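You operate a simulated robot arm through the tools that you are given. There is no shell and no other tool. Be economical: measure what you need, move in short steps, check, and stop when the job is done.

You are at the controls of a simulated two-armed robot. One attempt, no reset.

JOB
Wind the press up and knock the white tea out on the post.
Fine: leave the peg plate out; stand the plunger on the bench.

Only the result counts: the job must be done as asked and must still hold three seconds after the hand-in. Knocking over, shifting, dropping, spilling or breaking anything else fails it.

ROBOT AND FRAMES
Two 7-joint arms with fingered hands on one trunk, on a base that drives. Base frame: it is fixed to the floor where the robot stands at the start and does not move with it; the origin is under the middle of the robot, x ahead of it, y to its left, z up. Units: m, degrees, N and s.
The left shoulder is at the start at [0.087, 0.187, 1.105], the right one opposite. With the tool pointing down near the work surface each hand reaches from about 0.44 to 0.82 m from the robot's upright axis, wherever it stands, measured 20 degrees to its own side. Places, roughly: green key [1.1, -0.4, 0.9]; peg plate [0.7, 0.1, 0.9]; plunger (6x6x6 cm) [0.7, 0.1, 0.9]; press wheel [0.7, 0.1, 1.2]; red switch [1, -0.3, 0.9]; steamer dial [1.1, -0.4, 1]; steel post [0.7, -0.2, 0.9]; top of the press bench [1.1, -0.3, 0.8]. Payload 3.6 kg a hand.
The TCP of each hand is the grasp point between the finger pads, 0.026 m short of the fingertips. In the tool frame z runs along the fingers and y along their closing line. Largest opening 0.088 m; the body of the gripper starts 0.03 m behind the TCP. The gripper is a hand of 3 fingers: y runs from the thumb to the fingers, the wrist lies at [-0.017, -0.098, -0.164] in the tool frame, and closing takes about 1.5 s.
Orientation is that of the tool frame in the base frame, as a unit quaternion [w, x, y, z]. With the fingers straight down and the wrist toward the robot, the tool's x, y and z point along [0, 1, 0], [1, 0, 0] and [0, 0, -1] of the base frame.

CONTROLS
- The arms move only by the tool step_arm. It takes "left_targets", "right_targets" or both (then of equal length, played together; a hand with none holds still); each is one flat list of numbers, 7 for each row, row after row: the shift along the tool's x, y, z in m, then the turn, a rotation vector about the tool's x, y, z in degrees, then the opening, from 0 (shut) to 1 (fully open). In form: [tx, ty, tz, ax, ay, az, claw, tx, ty, tz, ax, ay, az, claw, ...]. A call has 1 to 10 rows; each row is the pose to reach, as a shift and turn from the pose commanded when the call began, along the tool's axes at that moment. Each row takes 0.2 s and may step no farther than 0.05 m and 8.6 degrees from the row before; otherwise, or with a gripper value out of range, the whole call is refused. A pose out of reach is approached as far as the arm can. The call stops where the force on the tool passes 90 N (or 10 N more than at its start, if that is more) or the arm is blocked; 0.2 s more then pass. The fingers move at their own pace (about 0.153 m/s each) and stop on an object; they squeeze with about 29 N. The grip force told is the motor's: it shows also when the fingers shut on nothing. Time passes only in rows, and 0.2 s behind the last, so rows that repeat a pose let the fingers close. The reply holds the time, the measured pose of the TCP, the force on the tool along the base axes, the opening and the grip force, in the units named above and with some noise, with the torque about the TCP (base axes, N m) and any sound that the robot's microphone picked up, and new pictures: "pictures" is both (left out), scene, wrist or none (wrist: the cameras of the hands that moved).
- Cameras (640 x 400 px; columns grow to the right, rows downward): "scene" is now at [0.2459, 0.0344, 1.0515]; the picture's right is [0.41, -0.91, -0.00], its down [0.07, 0.03, -1.00] and it looks along [0.91, 0.40, 0.08] (base axes); focal length 214 px, centre (320, 200). "left" rides on the left gripper at [-0.056, -0.08, -0.102] in its tool frame; the picture's right is [-0.73, -0.32, 0.60], its down [0.62, -0.67, 0.41] and it looks along [0.27, 0.68, 0.69] (tool axes); focal length 247 px, centre (320, 200). "right" rides on the right gripper at [0.056, -0.08, -0.102] in its tool frame; the picture's right is [-0.73, 0.32, -0.60], its down [-0.62, -0.67, 0.41] and it looks along [-0.27, 0.67, 0.69] (tool axes); focal length 247 px, centre (320, 200). There is no depth. A picture from a camera that has moved, and an enlarged one, comes with that camera's place and axes in the base frame and with its lens.
- move_column(by): slides the trunk up (or, below 0, down) by that many m; the arms and the scene camera ride with it, the base frame stays. It gives what a move gives, with no picture.
- drive_base(legs): drives the robot by 1 to 6 legs, each [ahead, left, turn to the left] in m, m and degrees, along the robot's own axes; the way and the turn of a leg run together, so that a leg with both is an arc; at most 1.5 m and 180 degrees a leg. The arms and the cameras ride along, it lands a little off, and it stops where it bumps. It gives what a move gives, and a new picture of the scene camera.
- grasp_type(shape, hand): the hand has 3 fingers and takes this shape, open, in about a second: jaw (thumb against the fingers, like two jaws); tri (thumb and two fingers); tip (a fingertip pinch); poke (one finger out to press); point (the index stretched); flat (the hand flat); cup (the hand cupped); fist (a fist). The gripper value then closes the fingers along that shape, each until it touches; the sizes above hold for jaw. It gives what a move gives, with no picture.
- pan_tilt(pan, tilt): turns the head with the scene camera to pan (to the left, within 60 degrees either way) and tilt (down, from -29 to 69), counted from straight ahead of the robot. It gives what a move gives, and a new picture of the scene camera.
- inspect(camera, box): a new picture of the part [left, top, right, bottom] of that camera's present view, enlarged. It takes no simulated time.
- finish_job(): hands the job in; it is judged then, once.

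Go step by step. Nothing tells you exact positions but the pictures and the camera data: compare them with the known pose of the tool, close in by small moves and look again before you grip or let go. The budget is 120 turns and 260 pictures, counting those below and the enlarged ones. Unless the task says otherwise, let go and move clear before handing in, and close with one line.

The tools are called after "Call:" as name(argument=value, ...) on one line, values as JSON. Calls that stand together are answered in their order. step_arm: Moves the arms, as the interface text tells. Its arguments: {"type":"object","properties":{"left_targets":{"type":"array"},"right_targets":{"type":"array"},"pictures":{"type":"string","enum":["both","scene","wrist","none"]}},"required":[]} The other tools are called the same way: move_column (by) slides the trunk up or down; grasp_type (shape, hand) gives the hand a shape; drive_base (legs) drives the base; pan_tilt (pan, tilt) turns the head that bears the scene camera; inspect (camera, box) takes an enlarged picture of a part of a camera's view; finish_job () hands the job in.

At the start:

```text
time_s: 0.0
left_position: [0.5463, 0.1642, 1.3792]
left_orientation: [0.0, 0.707, 0.707, -0.001]
left_contact_force: [-0.3, 0.4, -0.3]
left_wrist_torque: [-0.01, 0.02, 0.02]
left_finger_gap: 0.0878
left_gripper_force: 0.0
left_shape: jaw
right_position: [0.5026, -0.2709, 1.3848]
right_orientation: [0.0, 0.707, 0.707, 0.0]
right_contact_force: [0.6, -0.4, 0.7]
right_wrist_torque: [0.0, 0.01, 0.0]
right_finger_gap: 0.0878
right_gripper_force: 0.1
right_shape: jaw
trunk travel left (down, up): [-0.25, 0.507]
robot x, y, heading: [0.0019, 0.0022, 0.0]
head pan, tilt: [23.9, -4.4]
```

scene: 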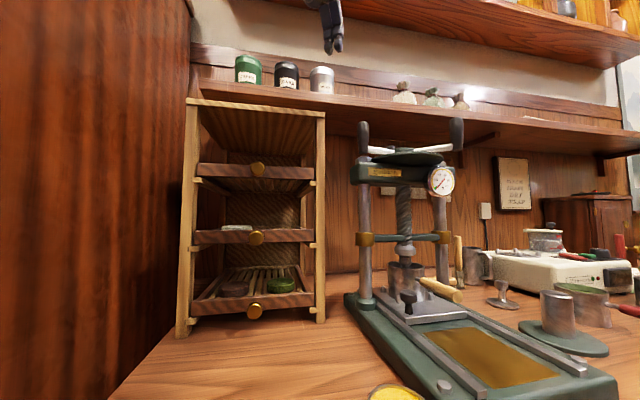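
right: 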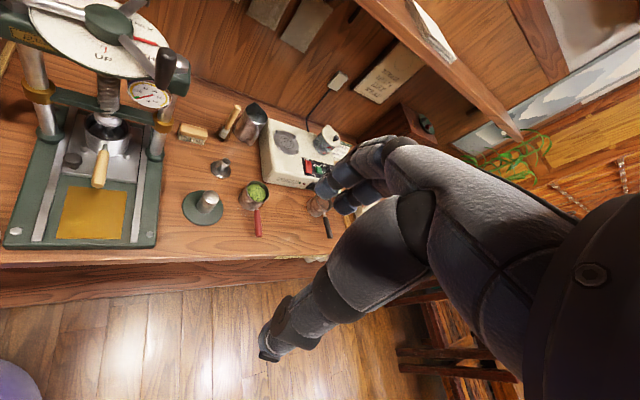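
left: 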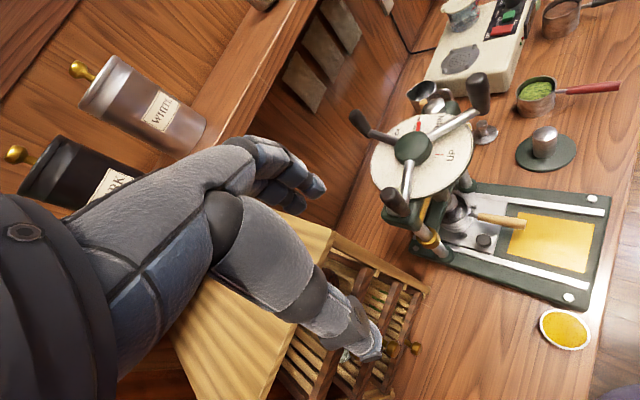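

I see the press with a wheel on top, a handled mould under the screw, and the post on a green disc to the right. I'll look closer before moving.

Call:
inspect(camera="scene", box=[340, 220, 480, 320])

Call:
inspect(camera="left", box=[340, 60, 620, 310])

Call:
inspect(camera="right", box=[0, 0, 360, 260])

Call:
pan_tilt(pan=0, tilt=30)

```text
4.00 times, centred on (410, 270) of scene
camera zoom: at [0.2459, 0.0344, 1.0515], right [0.41, -0.91, 0.0], down [0.07, 0.03, -1.0], along [0.91, 0.4, 0.08], focal length 858 px, centre (-40, -80)
```

zoom: 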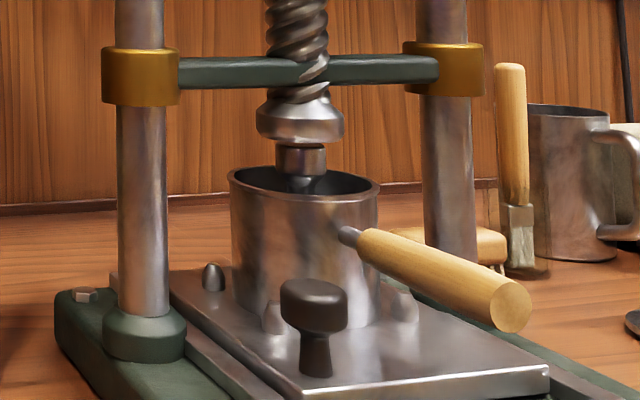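

```text
1.60 times, centred on (480, 185) of left
camera zoom: at [0.4669, 0.1086, 1.48], right [-0.32, -0.73, -0.6], down [-0.67, 0.62, -0.41], along [0.68, 0.27, -0.69], focal length 395 px, centre (64, 224)
```

zoom: 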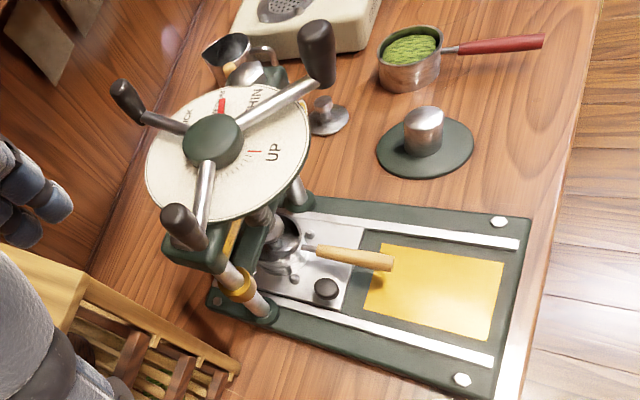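

```text
1.54 times, centred on (180, 130) of right
camera zoom: at [0.424, -0.2151, 1.4869], right [0.32, -0.73, 0.6], down [-0.67, -0.62, -0.41], along [0.67, -0.27, -0.69], focal length 380 px, centre (535, 308)
```

zoom: 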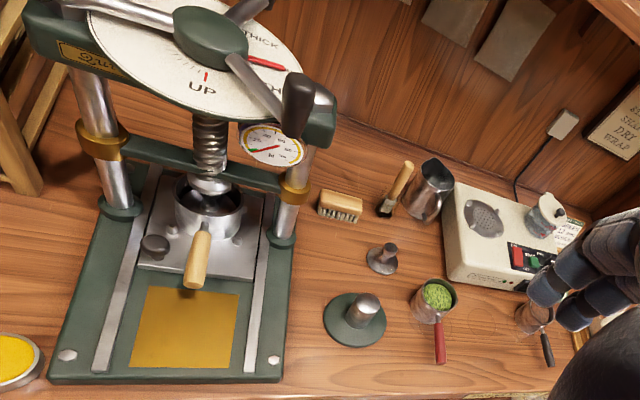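

```text
time_s: 1.0
left_position: [0.5469, 0.1642, 1.3793]
left_orientation: [0.0, 0.707, 0.707, 0.0]
left_contact_force: [0.1, -0.3, 0.6]
left_wrist_torque: [0.0, 0.0, -0.03]
left_finger_gap: 0.0873
left_gripper_force: 0.1
left_shape: jaw
right_position: [0.5035, -0.2706, 1.3836]
right_orientation: [0.0, 0.707, 0.707, 0.0]
right_contact_force: [0.2, 0.8, -0.5]
right_wrist_torque: [0.0, 0.01, 0.0]
right_finger_gap: 0.0878
right_gripper_force: 0.0
right_shape: jaw
trunk travel left (down, up): [-0.25, 0.507]
robot x, y, heading: [-0.0004, -0.0019, 0.2]
head pan, tilt: [0.0, 30.0]
camera scene: at [0.2561, -0.0012, 0.9964], right [0.0, -1.0, 0.0], down [-0.5, 0.0, -0.87], along [0.87, 0.0, -0.5], focal length 214 px, centre (320, 200)
```

scene: 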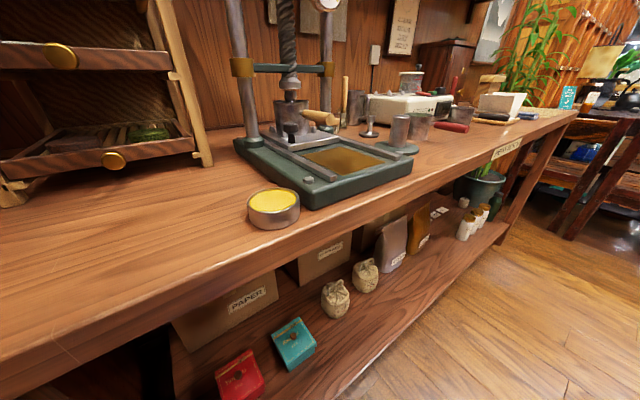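

The wheel has three spokes with knobs above a dial marked THIN/THICK/UP. I'll read the dial, the wrap card and the screw closely.

Call:
inspect(camera="left", box=[360, 80, 500, 210])

Call:
inspect(camera="right", box=[0, 0, 200, 120])

Call:
pan_tilt(pan=8, tilt=5)

```text
3.08 times, centred on (430, 145) of left
camera zoom: at [0.4669, 0.1086, 1.48], right [-0.32, -0.73, -0.6], down [-0.67, 0.62, -0.41], along [0.68, 0.27, -0.69], focal length 760 px, centre (-18, 369)
```

zoom: 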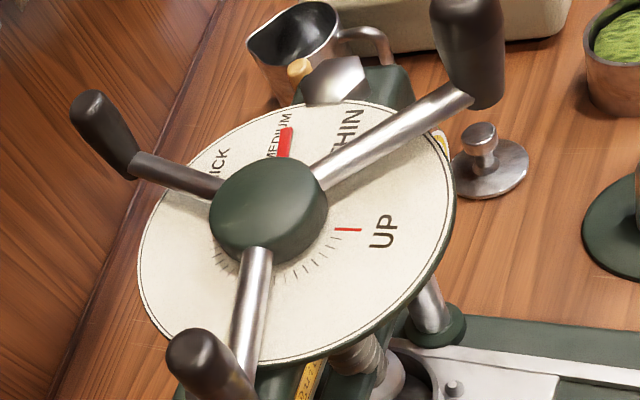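

```text
3.20 times, centred on (100, 60) of right
camera zoom: at [0.424, -0.2151, 1.4869], right [0.32, -0.73, 0.6], down [-0.67, -0.62, -0.41], along [0.67, -0.27, -0.69], focal length 790 px, centre (1024, 648)
```

zoom: 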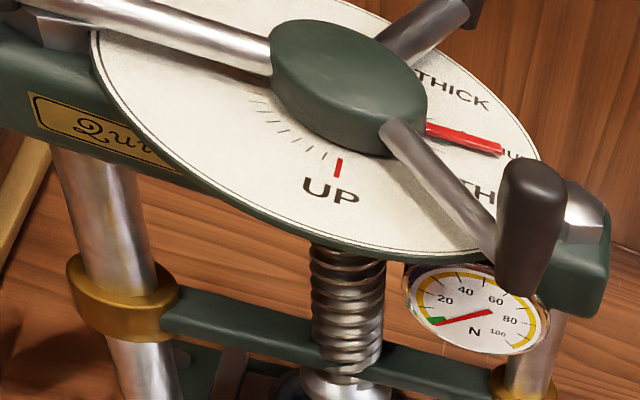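

```text
time_s: 1.9
left_position: [0.5471, 0.1643, 1.3796]
left_orientation: [0.0, 0.707, 0.707, 0.0]
left_contact_force: [-0.3, 0.3, -0.3]
left_wrist_torque: [-0.01, 0.01, 0.02]
left_finger_gap: 0.0876
left_gripper_force: 0.0
left_shape: jaw
right_position: [0.5031, -0.2703, 1.3839]
right_orientation: [0.0, 0.707, 0.707, 0.0]
right_contact_force: [0.1, 0.7, 0.7]
right_wrist_torque: [-0.03, 0.0, 0.03]
right_finger_gap: 0.0877
right_gripper_force: 0.1
right_shape: jaw
trunk travel left (down, up): [-0.25, 0.507]
robot x, y, heading: [-0.0006, -0.0019, -0.0]
head pan, tilt: [8.0, 5.0]
camera scene: at [0.2566, 0.0115, 1.0366], right [0.14, -0.99, 0.0], down [-0.09, -0.01, -1.0], along [0.99, 0.14, -0.09], focal length 214 px, centre (320, 200)
```

scene: 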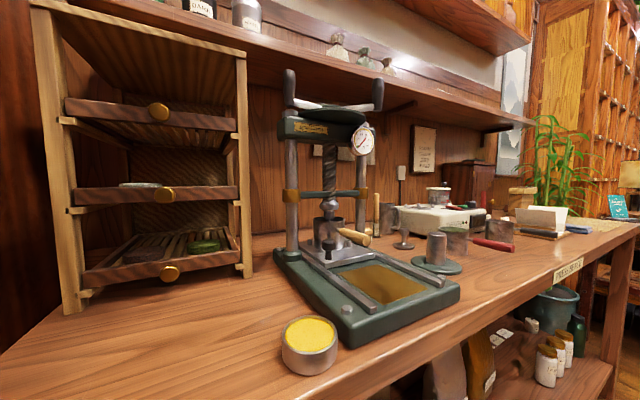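

The pointer sits at MEDIUM, so UP lies counter-clockwise past THICK. I put the front-left knob at about [0.648, 0.125, 1.205] and the wheel axis at about [0.714, 0.058]. I'll bring the left hand over that knob.

Call:
step_arm(left_targets=[-0.01, 0.025, 0.02, 0, 0, 7.5, 1, -0.02, 0.05, 0.04, 0, 0, 15, 1, -0.03, 0.075, 0.06, 0, 0, 22.5, 1, -0.039, 0.101, 0.08, 0, 0, 30, 1], pictures="both")

Call:
inspect(camera="right", box=[0, 0, 200, 120])

```text
time_s: 2.9
left_position: [0.6444, 0.1264, 1.2963]
left_orientation: [-0.001, 0.867, 0.499, 0.0]
left_contact_force: [-0.4, -0.1, 0.6]
left_wrist_torque: [0.01, -0.01, 0.04]
left_finger_gap: 0.088
left_gripper_force: 0.0
left_shape: jaw
left hand out of reach, approached as far as the arm can: row 4
right_position: [0.503, -0.27, 1.3843]
right_orientation: [-0.001, 0.707, 0.707, 0.0]
right_contact_force: [-0.1, 0.1, -1.2]
right_wrist_torque: [-0.01, 0.02, -0.01]
right_finger_gap: 0.0875
right_gripper_force: 0.0
right_shape: jaw
trunk travel left (down, up): [-0.25, 0.507]
robot x, y, heading: [0.0018, -0.0, -0.1]
head pan, tilt: [8.0, 5.0]
camera scene: at [0.2567, 0.0114, 1.0367], right [0.14, -0.99, 0.0], down [-0.09, -0.01, -1.0], along [0.99, 0.14, -0.09], focal length 214 px, centre (320, 200)
camera left: at [0.5473, 0.1179, 1.3967], right [-0.64, -0.48, -0.6], down [-0.26, 0.87, -0.41], along [0.72, -0.11, -0.69], focal length 247 px, centre (320, 200)
```

scene: 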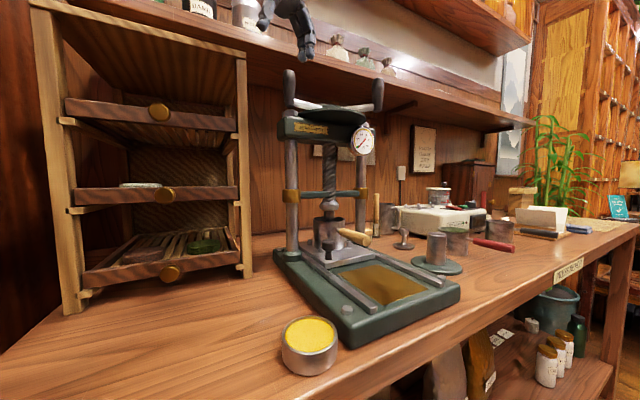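
left: 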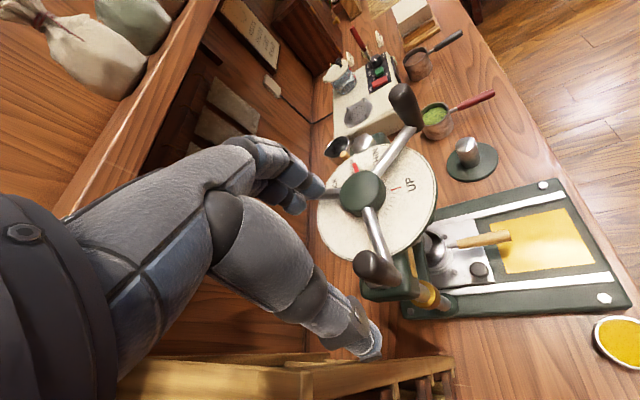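

```text
3.20 times, centred on (100, 60) of right
camera zoom: at [0.4242, -0.2153, 1.4868], right [0.32, -0.74, 0.6], down [-0.67, -0.62, -0.41], along [0.67, -0.27, -0.69], focal length 790 px, centre (1024, 648)
```

zoom: 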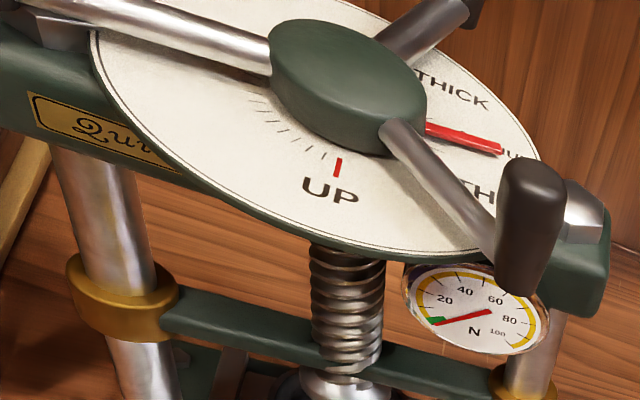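

The hand ran to the edge of its reach at this height, and the knob sits at about [0.65, 0.124]. I'll raise the trunk so the arm works at a better height.

Call:
move_column(by=0.18)

```text
time_s: 4.9
left_position: [0.5745, 0.1264, 1.5422]
left_orientation: [0.03, 0.864, 0.5, 0.051]
left_contact_force: [-0.4, 0.0, 0.8]
left_wrist_torque: [0.0, 0.0, 0.01]
left_finger_gap: 0.088
left_gripper_force: 0.0
left_shape: jaw
right_position: [0.5042, -0.2701, 1.5642]
right_orientation: [0.0, 0.707, 0.708, -0.001]
right_contact_force: [-0.1, 0.3, -0.4]
right_wrist_torque: [-0.03, 0.0, 0.0]
right_finger_gap: 0.0877
right_gripper_force: 0.1
right_shape: jaw
trunk travel left (down, up): [-0.43, 0.327]
robot x, y, heading: [-0.0014, 0.004, -0.2]
head pan, tilt: [8.0, 5.0]
```

The hand shifted a little as the trunk rose. I'll lower it and check the pose.

Call:
step_arm(left_targets=[0, 0, 0.04, 0, 0, 0, 1, 0, 0, 0.08, 0, 0, 0, 1, 0, 0, 0.12, 0, 0, 0, 1], pictures="wrist")

```text
time_s: 5.7
left_position: [0.5901, 0.1287, 1.4217]
left_orientation: [0.03, 0.864, 0.5, 0.05]
left_contact_force: [0.4, -0.2, 0.0]
left_wrist_torque: [-0.04, 0.04, 0.01]
left_finger_gap: 0.0879
left_gripper_force: 0.2
left_shape: jaw
right_position: [0.5069, -0.269, 1.5635]
right_orientation: [-0.002, 0.707, 0.707, -0.001]
right_contact_force: [0.1, -0.3, 0.0]
right_wrist_torque: [-0.03, 0.01, -0.02]
right_finger_gap: 0.0876
right_gripper_force: 0.0
right_shape: jaw
trunk travel left (down, up): [-0.43, 0.327]
robot x, y, heading: [-0.0028, -0.0029, 0.0]
head pan, tilt: [8.0, 5.0]
camera left: at [0.4821, 0.1207, 1.5099], right [-0.57, -0.48, -0.67], down [-0.22, 0.87, -0.44], along [0.79, -0.11, -0.6], focal length 247 px, centre (320, 200)
```

left: 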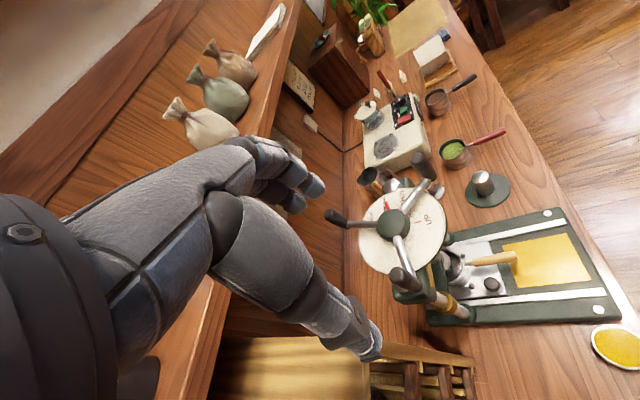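

Call:
step_arm(left_targets=[0.0045, 0.01, 0.0345, 1.5, -0.8, 0, 1, 0.009, 0.02, 0.069, 2.9, -1.6, 0, 1, 0.0135, 0.03, 0.1035, 4.4, -2.5, 0, 1, 0.018, 0.0407, 0.138, 5.8, -3.3, 0, 1], pictures="both")

```text
time_s: 6.7
left_position: [0.6492, 0.1216, 1.29]
left_orientation: [0.0, 0.866, 0.5, -0.001]
left_contact_force: [0.3, -0.8, 0.1]
left_wrist_torque: [0.02, 0.01, -0.02]
left_finger_gap: 0.0879
left_gripper_force: 0.0
left_shape: jaw
right_position: [0.5052, -0.2702, 1.5649]
right_orientation: [-0.001, 0.707, 0.707, 0.0]
right_contact_force: [0.8, -0.3, 0.4]
right_wrist_torque: [-0.02, 0.02, -0.01]
right_finger_gap: 0.0877
right_gripper_force: 0.0
right_shape: jaw
trunk travel left (down, up): [-0.43, 0.327]
robot x, y, heading: [0.001, -0.0013, 0.3]
head pan, tilt: [8.0, 5.0]
camera scene: at [0.2321, 0.0117, 1.2302], right [0.14, -0.99, 0.0], down [-0.09, -0.01, -1.0], along [0.99, 0.14, -0.09], focal length 214 px, centre (320, 200)
camera left: at [0.5513, 0.1129, 1.3904], right [-0.64, -0.48, -0.6], down [-0.26, 0.87, -0.41], along [0.72, -0.11, -0.69], focal length 247 px, centre (320, 200)
```

scene: 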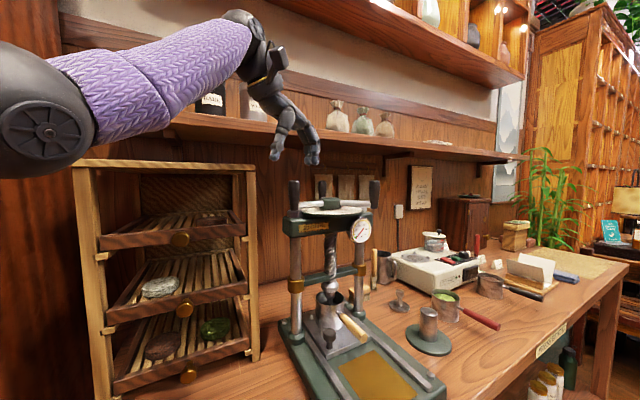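
left: 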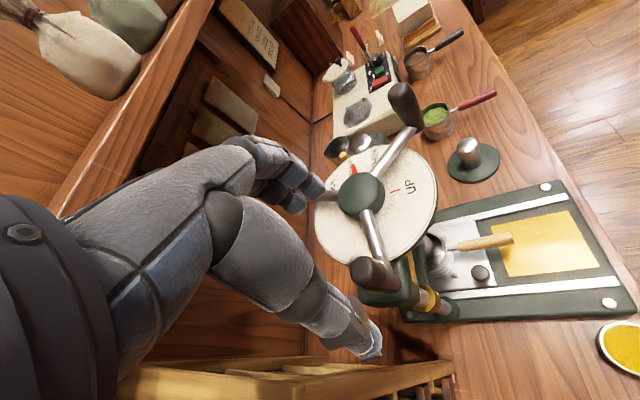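

The hand is centred over the knob, which spans z of about 1.18 to 1.23. I'll lower around it and close.

Call:
step_arm(left_targets=[0.003, 0, 0.025, 0, 0, 0, 1, 0.003, 0, 0.05, 0, 0, 0, 1, 0.003, 0, 0.075, 0, 0, 0, 1, 0.003, 0, 0.075, 0, 0, 0, 0.2, 0.003, 0, 0.075, 0, 0, 0, 0.2, 0.003, 0, 0.075, 0, 0, 0, 0.2, 0.003, 0, 0.075, 0, 0, 0, 0.2], pictures="both")

Call:
inspect(camera="scene", box=[250, 130, 400, 230])

```text
time_s: 8.3
left_position: [0.6492, 0.1249, 1.2158]
left_orientation: [0.001, 0.866, 0.5, 0.001]
left_contact_force: [-0.8, 0.5, -0.3]
left_wrist_torque: [0.01, 0.02, -0.02]
left_finger_gap: 0.018
left_gripper_force: 0.0
left_shape: jaw
right_position: [0.5025, -0.27, 1.5643]
right_orientation: [0.0, 0.707, 0.707, 0.0]
right_contact_force: [-0.7, -0.8, -0.6]
right_wrist_torque: [0.02, 0.02, -0.02]
right_finger_gap: 0.0877
right_gripper_force: 0.1
right_shape: jaw
trunk travel left (down, up): [-0.43, 0.327]
robot x, y, heading: [-0.0002, 0.0042, 0.1]
head pan, tilt: [8.0, 5.0]
camera scene: at [0.2313, 0.0117, 1.2304], right [0.14, -0.99, 0.0], down [-0.09, -0.01, -1.0], along [0.99, 0.14, -0.09], focal length 214 px, centre (320, 200)
camera left: at [0.5514, 0.1163, 1.3165], right [-0.64, -0.48, -0.6], down [-0.26, 0.87, -0.41], along [0.72, -0.11, -0.69], focal length 247 px, centre (320, 200)
```

scene: 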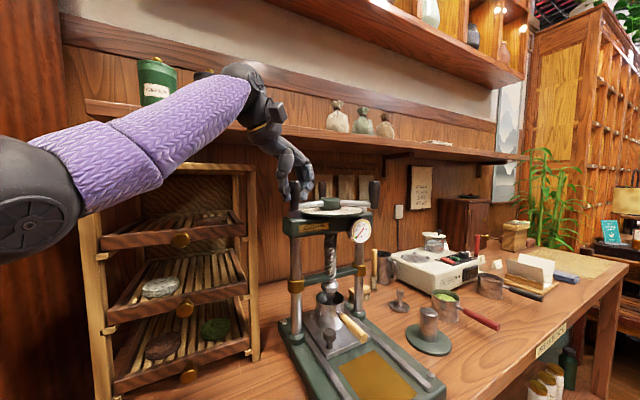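
left: 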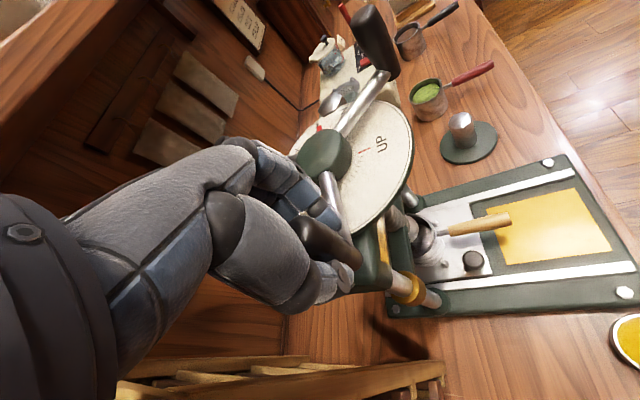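

```text
4.00 times, centred on (325, 180) of scene
camera zoom: at [0.2313, 0.0117, 1.2304], right [0.14, -0.99, 0.0], down [-0.09, -0.01, -1.0], along [0.99, 0.14, -0.09], focal length 858 px, centre (300, 280)
```

zoom: 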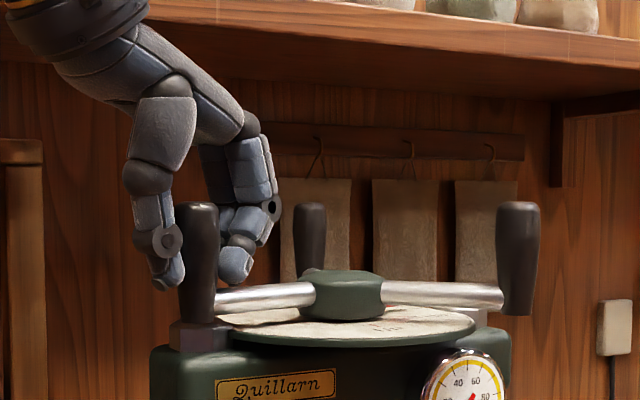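

The fingers closed on nothing, and the knob seems to stand just in front of them. I'll look closer.

Call:
inspect(camera="left", box=[240, 150, 420, 310])

```text
2.50 times, centred on (330, 230) of left
camera zoom: at [0.5514, 0.1163, 1.3165], right [-0.64, -0.48, -0.6], down [-0.26, 0.87, -0.41], along [0.72, -0.11, -0.69], focal length 617 px, centre (295, 125)
```

zoom: 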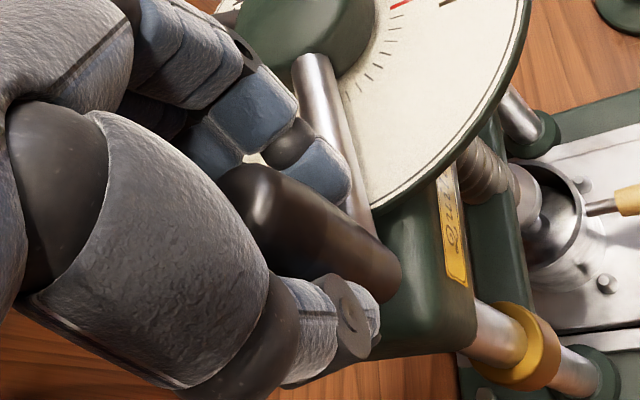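

The knob is only about 2 cm thick and already lies between thumb and fingers; my 0.2 opening just stopped at that width. I'll shift slightly and close fully.

Call:
step_arm(left_targets=[0, 0, 0, 0, 0, 0, 0.45, -0.008, -0.004, 0, 0, 0, 0, 0.45, -0.008, -0.004, 0, 0, 0, 0, 0, -0.008, -0.004, 0, 0, 0, 0, 0, -0.008, -0.004, 0, 0, 0, 0, 0], pictures="wrist")

```text
time_s: 9.5
left_position: [0.6436, 0.1173, 1.2149]
left_orientation: [0.0, 0.866, 0.5, 0.0]
left_contact_force: [7.1, -5.2, 1.5]
left_wrist_torque: [-0.14, -0.23, -0.28]
left_finger_gap: 0.0095
left_gripper_force: 28.7
left_shape: jaw
right_position: [0.5054, -0.2713, 1.5645]
right_orientation: [-0.001, 0.707, 0.707, 0.0]
right_contact_force: [0.1, -0.3, 0.4]
right_wrist_torque: [-0.02, -0.01, -0.01]
right_finger_gap: 0.0878
right_gripper_force: 0.1
right_shape: jaw
trunk travel left (down, up): [-0.43, 0.327]
robot x, y, heading: [-0.0006, 0.0005, -0.2]
head pan, tilt: [8.0, 5.0]
camera left: at [0.5452, 0.11, 1.3163], right [-0.64, -0.48, -0.6], down [-0.26, 0.87, -0.41], along [0.72, -0.11, -0.69], focal length 247 px, centre (320, 200)
```

left: 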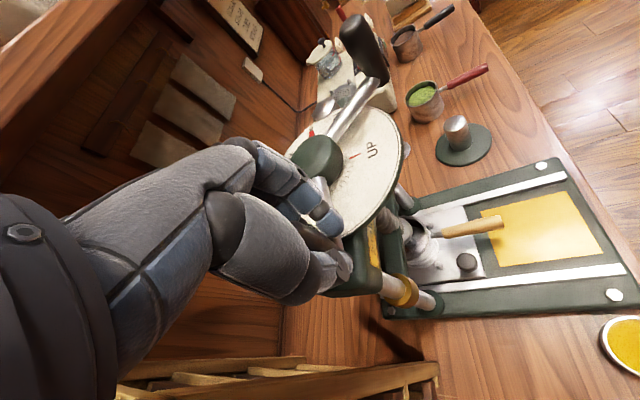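

The knob is gripped. I'll swing it counter-clockwise about 40 degrees as a trial.

Call:
step_arm(left_targets=[-0.0166, -0.0014, 0, 0, 0, 0, 0, -0.0331, 0.0002, 0, 0, 0, 0, 0, -0.0492, 0.0046, 0, 0, 0, 0, 0, -0.0643, 0.0117, 0, 0, 0, 0, 0], pictures="both")

Call:
inspect(camera="scene", box=[260, 160, 400, 320])

```text
time_s: 10.5
left_position: [0.621, 0.0593, 1.2147]
left_orientation: [0.0, 0.865, 0.502, 0.0]
left_contact_force: [10.0, 4.4, -1.8]
left_wrist_torque: [0.12, -0.31, 0.11]
left_finger_gap: 0.0088
left_gripper_force: 29.4
left_shape: jaw
right_position: [0.5046, -0.2701, 1.5631]
right_orientation: [-0.001, 0.707, 0.707, -0.001]
right_contact_force: [-0.1, 0.5, 1.0]
right_wrist_torque: [0.0, -0.02, -0.01]
right_finger_gap: 0.0876
right_gripper_force: 0.1
right_shape: jaw
trunk travel left (down, up): [-0.43, 0.327]
robot x, y, heading: [-0.0015, 0.0008, 0.1]
head pan, tilt: [8.0, 5.0]
camera scene: at [0.233, 0.0119, 1.23], right [0.14, -0.99, 0.0], down [-0.09, -0.01, -1.0], along [0.99, 0.14, -0.09], focal length 214 px, centre (320, 200)
camera left: at [0.5242, 0.0507, 1.3154], right [-0.64, -0.48, -0.6], down [-0.27, 0.87, -0.41], along [0.72, -0.1, -0.69], focal length 247 px, centre (320, 200)
```

scene: 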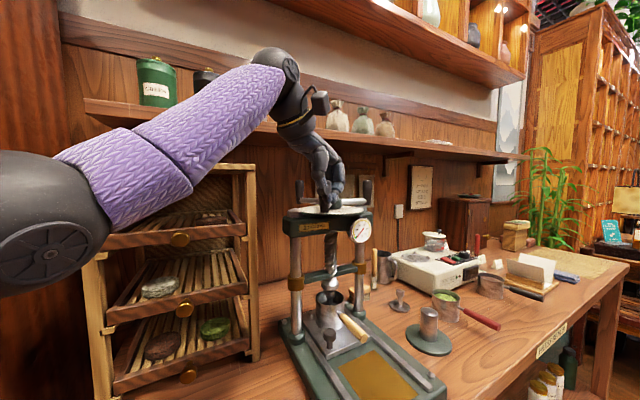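
left: 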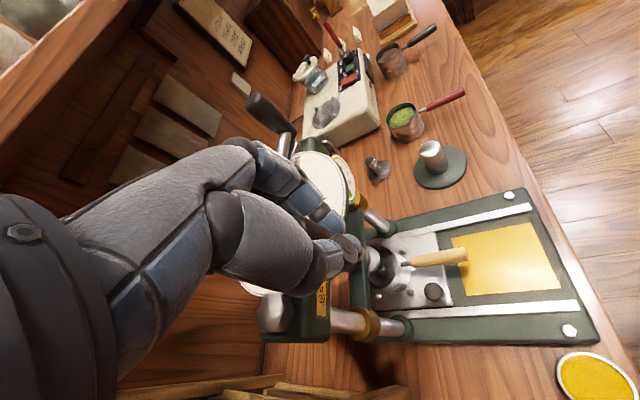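

```text
2.50 times, centred on (330, 240) of scene
camera zoom: at [0.233, 0.0119, 1.23], right [0.14, -0.99, 0.0], down [-0.09, -0.01, -1.0], along [0.99, 0.14, -0.09], focal length 536 px, centre (295, 100)
```

zoom: 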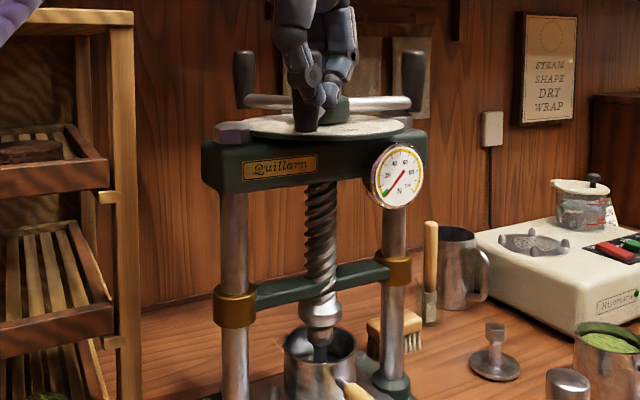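

Call:
inspect(camera="scene", box=[310, 210, 380, 320])

Call:
inspect(camera="right", box=[0, 0, 200, 160])

```text
3.64 times, centred on (345, 265) of scene
camera zoom: at [0.233, 0.0119, 1.23], right [0.14, -0.99, 0.0], down [-0.09, -0.01, -1.0], along [0.99, 0.14, -0.09], focal length 780 px, centre (229, -36)
```

zoom: 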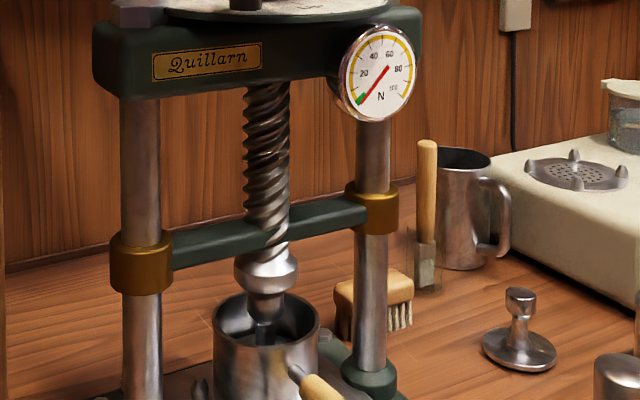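

```text
2.50 times, centred on (100, 80) of right
camera zoom: at [0.4263, -0.2145, 1.6663], right [0.32, -0.73, 0.6], down [-0.67, -0.62, -0.41], along [0.67, -0.27, -0.69], focal length 617 px, centre (870, 500)
```

zoom: 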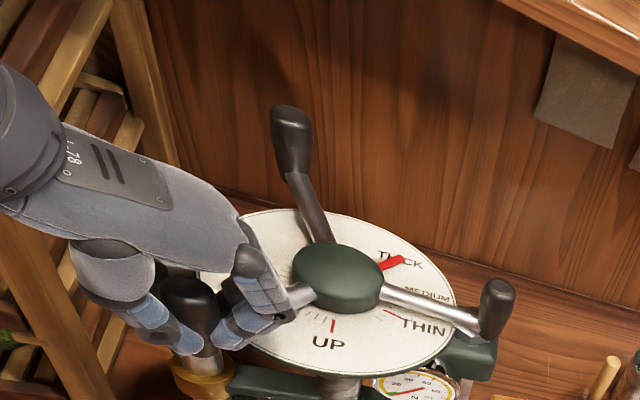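

The pointer has moved from MEDIUM to THICK, so this is the right direction. I'll carry on another 80 degrees.

Call:
step_arm(left_targets=[-0.0136, 0.0096, 0, 0, 0, 0, 0, -0.0254, 0.0214, 0, 0, 0, 0, 0, -0.035, 0.035, 0, 0, 0, 0, 0, -0.042, 0.05, 0, 0, 0, 0, 0, -0.0463, 0.0661, 0, 0, 0, 0, 0, -0.0477, 0.0828, 0, 0, 0, 0, 0, -0.0463, 0.0993, 0, 0, 0, 0, 0, -0.0419, 0.1153, 0, 0, 0, 0, 0], pictures="scene")

Call:
inspect(camera="right", box=[0, 0, 200, 160])

```text
time_s: 12.3
left_position: [0.671, -0.0289, 1.2131]
left_orientation: [0.001, 0.866, 0.5, 0.001]
left_contact_force: [-4.0, -0.3, -7.2]
left_wrist_torque: [0.22, -0.29, 0.15]
left_finger_gap: 0.008
left_gripper_force: 28.6
left_shape: jaw
left hand out of reach, approached as far as the arm can: row 7, 8
right_position: [0.5026, -0.2696, 1.5654]
right_orientation: [0.0, 0.707, 0.707, 0.001]
right_contact_force: [0.4, 0.0, 0.5]
right_wrist_torque: [0.0, 0.01, 0.01]
right_finger_gap: 0.0879
right_gripper_force: 0.0
right_shape: jaw
trunk travel left (down, up): [-0.43, 0.327]
robot x, y, heading: [0.0032, 0.0035, -0.1]
head pan, tilt: [8.0, 5.0]
camera scene: at [0.2313, 0.0115, 1.2304], right [0.14, -0.99, 0.0], down [-0.09, -0.01, -1.0], along [0.99, 0.14, -0.09], focal length 214 px, centre (320, 200)
```

scene: 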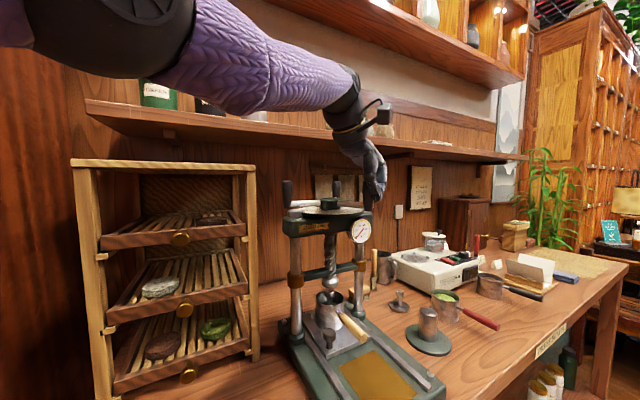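

```text
2.50 times, centred on (100, 80) of right
camera zoom: at [0.4238, -0.2151, 1.6669], right [0.32, -0.73, 0.6], down [-0.67, -0.62, -0.41], along [0.67, -0.27, -0.69], focal length 617 px, centre (870, 500)
```

zoom: 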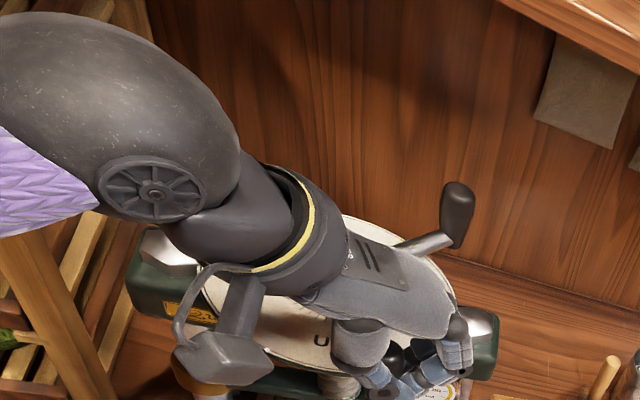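

About 102 degrees done. I'll release, rise, and move across to the next knob at about [0.666, 0.14].

Call:
step_arm(left_targets=[0, 0, 0, 0, 0, 0, 0.6, 0, 0, 0, 0, 0, 0, 0.6, 0, 0, -0.045, 0, 0, 0, 0.6, 0, 0, -0.085, 0, 0, 0, 0.6, 0.036, -0.022, -0.085, 0, 0, 0, 0.6, 0.072, -0.044, -0.085, 0, 0, 0, 0.6, 0.108, -0.066, -0.085, 0, 0, 0, 0.6, 0.142, -0.088, -0.085, 0, 0, 0, 0.6], pictures="both")

Call:
inspect(camera="right", box=[0, 0, 200, 160])

```text
time_s: 14.1
left_position: [0.6843, 0.1398, 1.3043]
left_orientation: [0.0, 0.866, 0.5, 0.0]
left_contact_force: [-0.4, 0.0, -0.9]
left_wrist_torque: [-0.01, -0.01, 0.02]
left_finger_gap: 0.0528
left_gripper_force: 0.0
left_shape: jaw
left hand out of reach, approached as far as the arm can: row 3, 4, 5, 6, 7, 8
right_position: [0.5034, -0.2695, 1.565]
right_orientation: [0.0, 0.707, 0.708, 0.0]
right_contact_force: [0.5, -1.1, 0.4]
right_wrist_torque: [0.0, -0.03, 0.0]
right_finger_gap: 0.0878
right_gripper_force: 0.0
right_shape: jaw
trunk travel left (down, up): [-0.43, 0.327]
robot x, y, heading: [-0.0, 0.0002, -0.0]
head pan, tilt: [8.0, 5.0]
camera scene: at [0.2313, 0.0123, 1.2304], right [0.14, -0.99, 0.0], down [-0.09, -0.01, -1.0], along [0.99, 0.14, -0.09], focal length 214 px, centre (320, 200)
camera left: at [0.5883, 0.1309, 1.4055], right [-0.64, -0.48, -0.6], down [-0.26, 0.87, -0.41], along [0.72, -0.11, -0.69], focal length 247 px, centre (320, 200)
```

scene: 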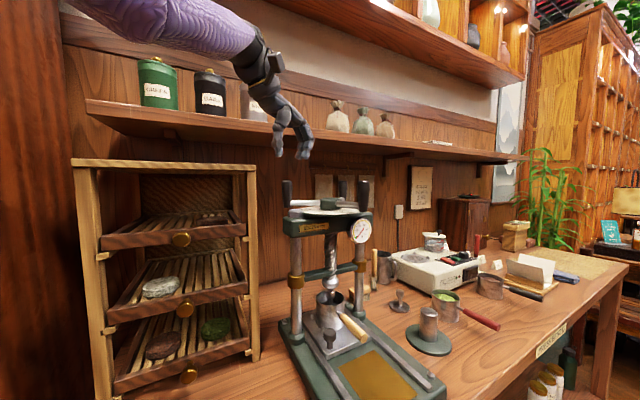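
left: 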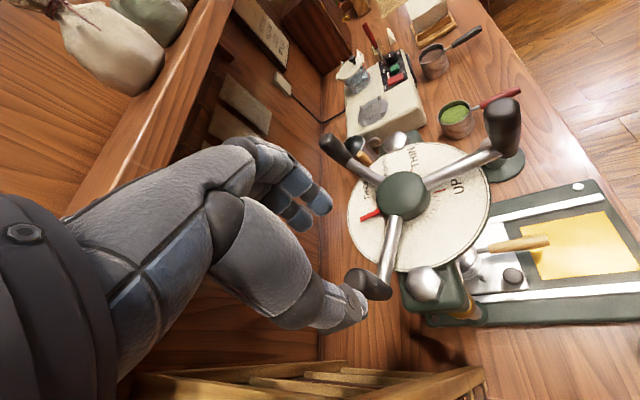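

```text
2.50 times, centred on (100, 80) of right
camera zoom: at [0.4238, -0.2139, 1.6671], right [0.32, -0.73, 0.6], down [-0.67, -0.62, -0.41], along [0.67, -0.27, -0.69], focal length 617 px, centre (870, 500)
```

zoom: 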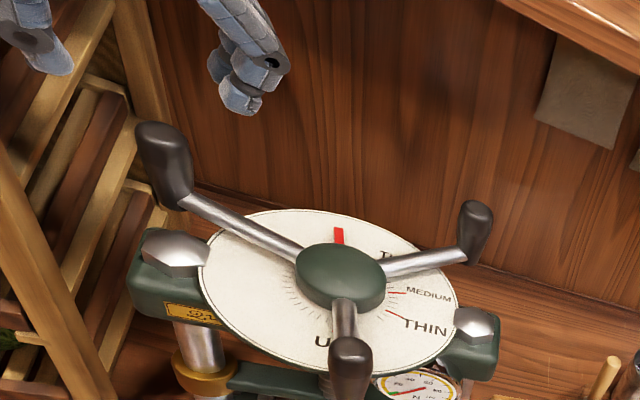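

The knob I want next is at about [0.690, 0.148, 1.205]. I'll move down onto it and grip.

Call:
step_arm(left_targets=[0.01, 0.001, 0.03, 0, 0, 0, 0.6, 0.01, 0.001, 0.06, 0, 0, 0, 0.6, 0.01, 0.001, 0.09, 0, 0, 0, 0.6, 0.01, 0.001, 0.09, 0, 0, 0, 0, 0.01, 0.001, 0.09, 0, 0, 0, 0, 0.01, 0.001, 0.09, 0, 0, 0, 0], pictures="wrist")

```text
time_s: 15.5
left_position: [0.7077, 0.1457, 1.2152]
left_orientation: [0.0, 0.866, 0.5, 0.0]
left_contact_force: [-1.3, 0.6, -3.6]
left_wrist_torque: [0.02, -0.04, 0.03]
left_finger_gap: 0.0131
left_gripper_force: 29.1
left_shape: jaw
left hand out of reach, approached as far as the arm can: row 1, 2, 3, 4, 5, 6
right_position: [0.5035, -0.2697, 1.5643]
right_orientation: [-0.001, 0.708, 0.707, -0.001]
right_contact_force: [0.1, -0.1, 0.4]
right_wrist_torque: [0.05, 0.02, -0.01]
right_finger_gap: 0.0879
right_gripper_force: 0.1
right_shape: jaw
trunk travel left (down, up): [-0.43, 0.327]
robot x, y, heading: [-0.0028, -0.0008, -0.2]
head pan, tilt: [8.0, 5.0]
camera left: at [0.6101, 0.1379, 1.3165], right [-0.64, -0.48, -0.6], down [-0.26, 0.87, -0.41], along [0.72, -0.11, -0.69], focal length 247 px, centre (320, 200)
```

left: 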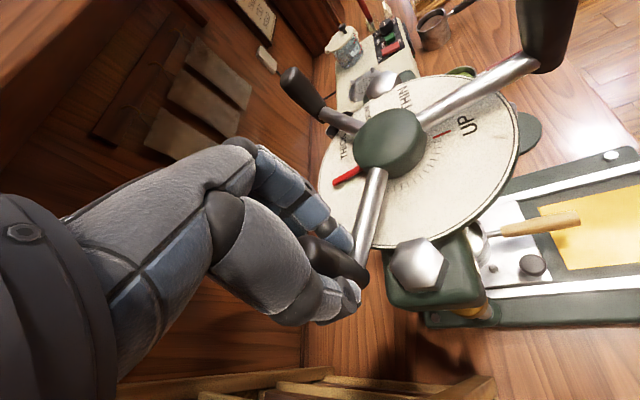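

The second knob is gripped. I'll sweep it about 100 degrees counter-clockwise.

Call:
step_arm(left_targets=[-0.0115, -0.0119, 0, 0, 0, 0, 0, -0.0249, -0.0217, 0, 0, 0, 0, 0, -0.0398, -0.0289, 0, 0, 0, 0, 0, -0.0557, -0.0334, 0, 0, 0, 0, 0, -0.0721, -0.0351, 0, 0, 0, 0, 0, -0.0887, -0.034, 0, 0, 0, 0, 0, -0.1048, -0.03, 0, 0, 0, 0, 0, -0.1198, -0.0233, 0, 0, 0, 0, 0, -0.1336, -0.014, 0, 0, 0, 0, 0, -0.1454, -0.0025, 0, 0, 0, 0, 0], pictures="both")

Call:
inspect(camera="right", box=[0, 0, 200, 160])

```text
time_s: 17.7
left_position: [0.6793, 0.0126, 1.2256]
left_orientation: [0.001, 0.866, 0.5, 0.0]
left_contact_force: [-0.7, 0.1, -0.6]
left_wrist_torque: [-0.01, -0.02, -0.01]
left_finger_gap: 0.0062
left_gripper_force: 28.8
left_shape: jaw
left hand out of reach, approached as far as the arm can: row 1, 2, 3, 4, 5, 6, 7, 8, 9, 10
right_position: [0.5039, -0.2695, 1.5646]
right_orientation: [0.0, 0.707, 0.708, 0.0]
right_contact_force: [0.2, -0.5, 1.3]
right_wrist_torque: [-0.01, 0.0, -0.01]
right_finger_gap: 0.0877
right_gripper_force: 0.0
right_shape: jaw
trunk travel left (down, up): [-0.43, 0.327]
robot x, y, heading: [0.002, -0.002, -0.0]
head pan, tilt: [8.0, 5.0]
camera scene: at [0.2314, 0.0118, 1.2304], right [0.14, -0.99, 0.0], down [-0.09, -0.01, -1.0], along [0.99, 0.14, -0.09], focal length 214 px, centre (320, 200)
camera left: at [0.5821, 0.0027, 1.3264], right [-0.64, -0.48, -0.6], down [-0.26, 0.87, -0.41], along [0.72, -0.11, -0.69], focal length 247 px, centre (320, 200)
```

scene: 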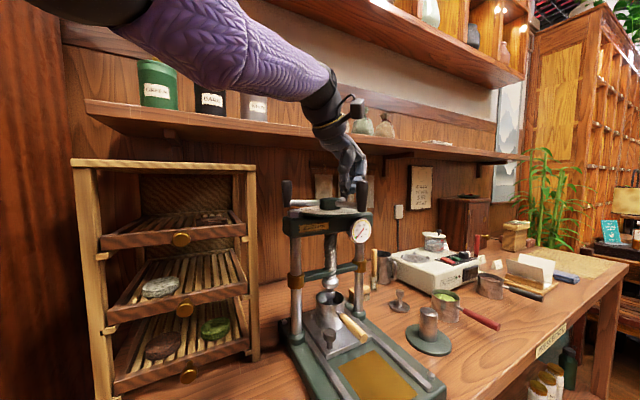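
left: 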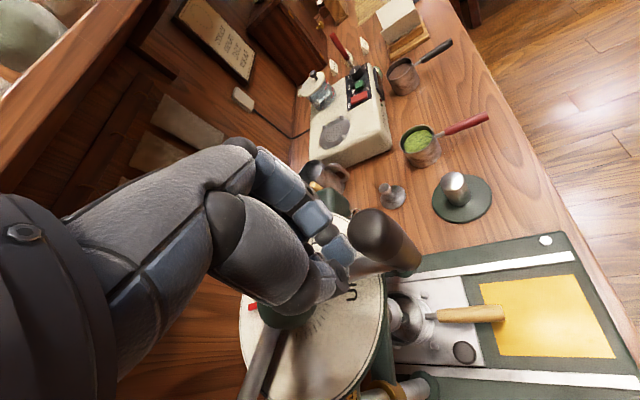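

```text
2.50 times, centred on (100, 80) of right
camera zoom: at [0.4241, -0.2147, 1.6669], right [0.32, -0.73, 0.6], down [-0.67, -0.62, -0.41], along [0.67, -0.27, -0.69], focal length 617 px, centre (870, 500)
```

zoom: 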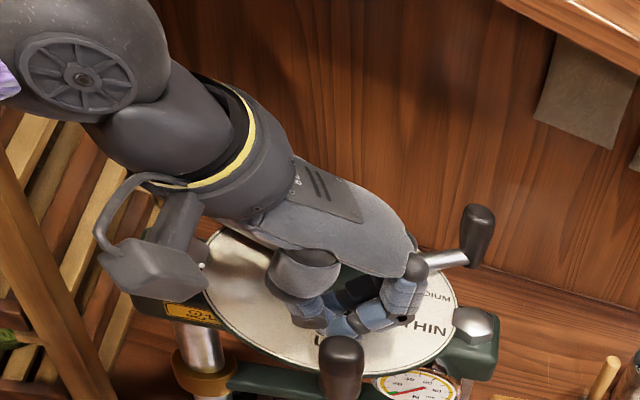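

The hand ran out of reach and slipped off the knob. I'll raise it clear and drive the robot a little nearer.

Call:
step_arm(left_targets=[0, 0, -0.045, 0, 0, 0, 0, 0, 0, -0.09, 0, 0, 0, 0, -0.02, -0.035, -0.1, 0, 0, 0, 0, -0.04, -0.07, -0.1, 0, 0, 0, 0.3, -0.06, -0.105, -0.1, 0, 0, 0, 0.6], pictures="none")

Call:
drive_base(legs=[[0.08, 0, 0]])

Call:
inspect(camera="right", box=[0, 0, 200, 160])

```text
time_s: 18.9
left_position: [0.6358, -0.0082, 1.3497]
left_orientation: [0.0, 0.866, 0.5, 0.0]
left_contact_force: [-0.2, -0.2, -0.6]
left_wrist_torque: [0.01, 0.01, -0.03]
left_finger_gap: 0.0525
left_gripper_force: 0.0
left_shape: jaw
left hand out of reach, approached as far as the arm can: row 1, 2, 3, 4, 5
right_position: [0.5026, -0.2697, 1.5643]
right_orientation: [0.0, 0.707, 0.707, 0.001]
right_contact_force: [-0.5, 0.3, -1.3]
right_wrist_torque: [-0.01, 0.0, -0.02]
right_finger_gap: 0.0876
right_gripper_force: 0.1
right_shape: jaw
trunk travel left (down, up): [-0.43, 0.327]
robot x, y, heading: [0.0017, 0.0005, -0.1]
head pan, tilt: [8.0, 5.0]
```

```text
time_s: 19.9
left_position: [0.717, -0.0101, 1.3474]
left_orientation: [0.0, 0.866, 0.5, 0.0]
left_contact_force: [0.3, -1.2, -0.3]
left_wrist_torque: [0.01, 0.04, -0.03]
left_finger_gap: 0.0528
left_gripper_force: 0.0
left_shape: jaw
right_position: [0.5858, -0.2693, 1.5639]
right_orientation: [0.0, 0.707, 0.708, 0.0]
right_contact_force: [0.4, -0.5, 0.3]
right_wrist_torque: [0.0, 0.0, 0.02]
right_finger_gap: 0.0878
right_gripper_force: 0.2
right_shape: jaw
trunk travel left (down, up): [-0.43, 0.327]
robot x, y, heading: [0.0827, -0.0007, 0.2]
head pan, tilt: [8.0, 5.0]
camera scene: at [0.3131, 0.0116, 1.2301], right [0.14, -0.99, 0.0], down [-0.09, -0.01, -1.0], along [0.99, 0.14, -0.09], focal length 214 px, centre (320, 200)
```

scene: 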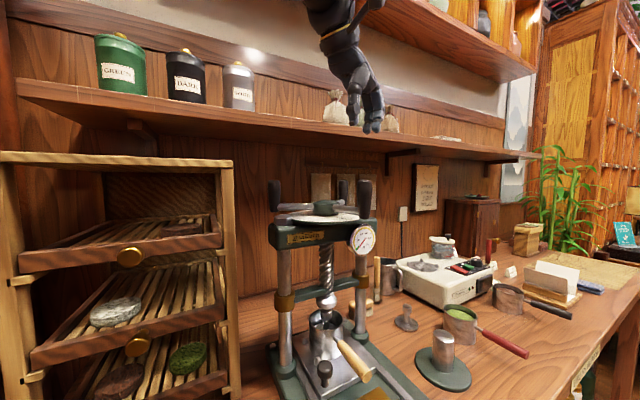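

```text
2.50 times, centred on (100, 80) of right
camera zoom: at [0.5065, -0.2149, 1.6662], right [0.32, -0.73, 0.6], down [-0.67, -0.62, -0.41], along [0.67, -0.27, -0.69], focal length 617 px, centre (870, 500)
```

zoom: 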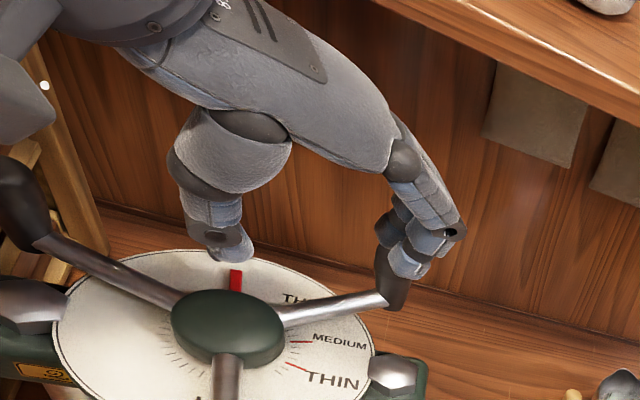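

The robot is 8 cm nearer now, and the left knob is at about [0.690, 0.146]. I'll move over it.

Call:
step_arm(left_targets=[0.03, -0.025, 0, 0, 0, 0, 0.6, 0.061, -0.05, 0, 0, 0, 0, 0.6, 0.091, -0.076, 0.01, 0, 0, 0, 0.6, 0.1216, -0.1014, 0.04, 0, 0, 0, 0.6], pictures="both")

```text
time_s: 20.9
left_position: [0.7527, 0.1297, 1.342]
left_orientation: [-0.001, 0.866, 0.5, -0.001]
left_contact_force: [-0.8, -0.3, 0.1]
left_wrist_torque: [0.0, -0.01, 0.0]
left_finger_gap: 0.0525
left_gripper_force: 0.0
left_shape: jaw
left hand out of reach, approached as far as the arm can: row 1, 2, 3, 4
right_position: [0.5845, -0.2694, 1.5659]
right_orientation: [-0.002, 0.707, 0.707, 0.0]
right_contact_force: [0.0, -0.3, 0.0]
right_wrist_torque: [0.01, 0.0, 0.03]
right_finger_gap: 0.0878
right_gripper_force: 0.2
right_shape: jaw
trunk travel left (down, up): [-0.43, 0.327]
robot x, y, heading: [0.0792, -0.0, -0.1]
head pan, tilt: [8.0, 5.0]
camera scene: at [0.3123, 0.012, 1.2302], right [0.14, -0.99, 0.0], down [-0.09, -0.01, -1.0], along [0.99, 0.14, -0.09], focal length 214 px, centre (320, 200)
camera left: at [0.6555, 0.1214, 1.4416], right [-0.64, -0.48, -0.6], down [-0.26, 0.87, -0.41], along [0.72, -0.11, -0.69], focal length 247 px, centre (320, 200)
```

scene: 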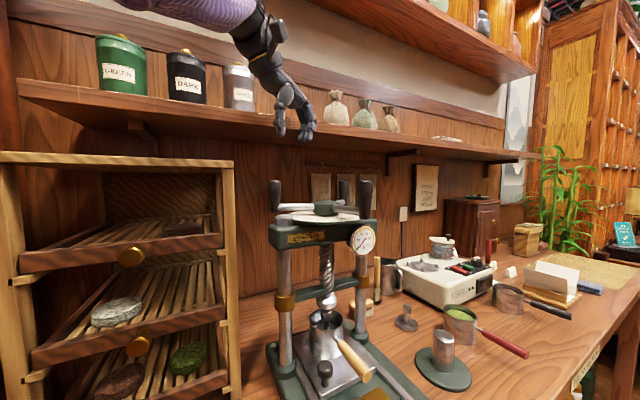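
left: 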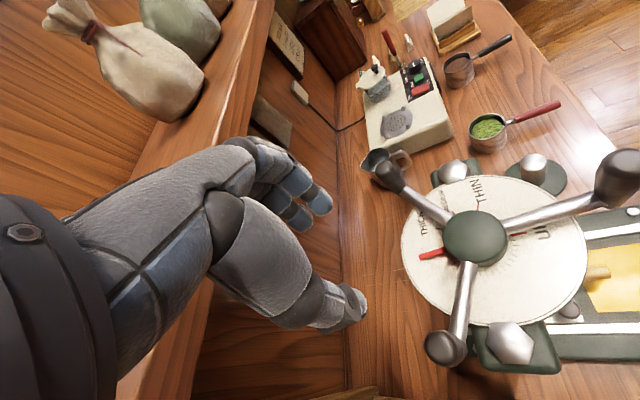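

Call:
step_arm(left_targets=[-0.02, -0.035, 0, 0, 0, 0, 0.6, -0.04, -0.07, 0, 0, 0, 0, 0.6, -0.05, -0.0866, 0, 0, 0, 0, 0.6], pictures="none")

```text
time_s: 21.8
left_position: [0.7396, 0.1195, 1.3677]
left_orientation: [0.0, 0.866, 0.5, 0.0]
left_contact_force: [-0.7, 0.1, 0.5]
left_wrist_torque: [0.03, 0.02, 0.01]
left_finger_gap: 0.0525
left_gripper_force: 0.1
left_shape: jaw
left hand out of reach, approached as far as the arm can: row 1, 2, 3
right_position: [0.5836, -0.2703, 1.5649]
right_orientation: [0.0, 0.707, 0.707, 0.0]
right_contact_force: [0.3, 0.5, 0.3]
right_wrist_torque: [0.01, 0.0, 0.0]
right_finger_gap: 0.0876
right_gripper_force: 0.0
right_shape: jaw
trunk travel left (down, up): [-0.43, 0.327]
robot x, y, heading: [0.0777, 0.0003, 0.0]
head pan, tilt: [8.0, 5.0]
```

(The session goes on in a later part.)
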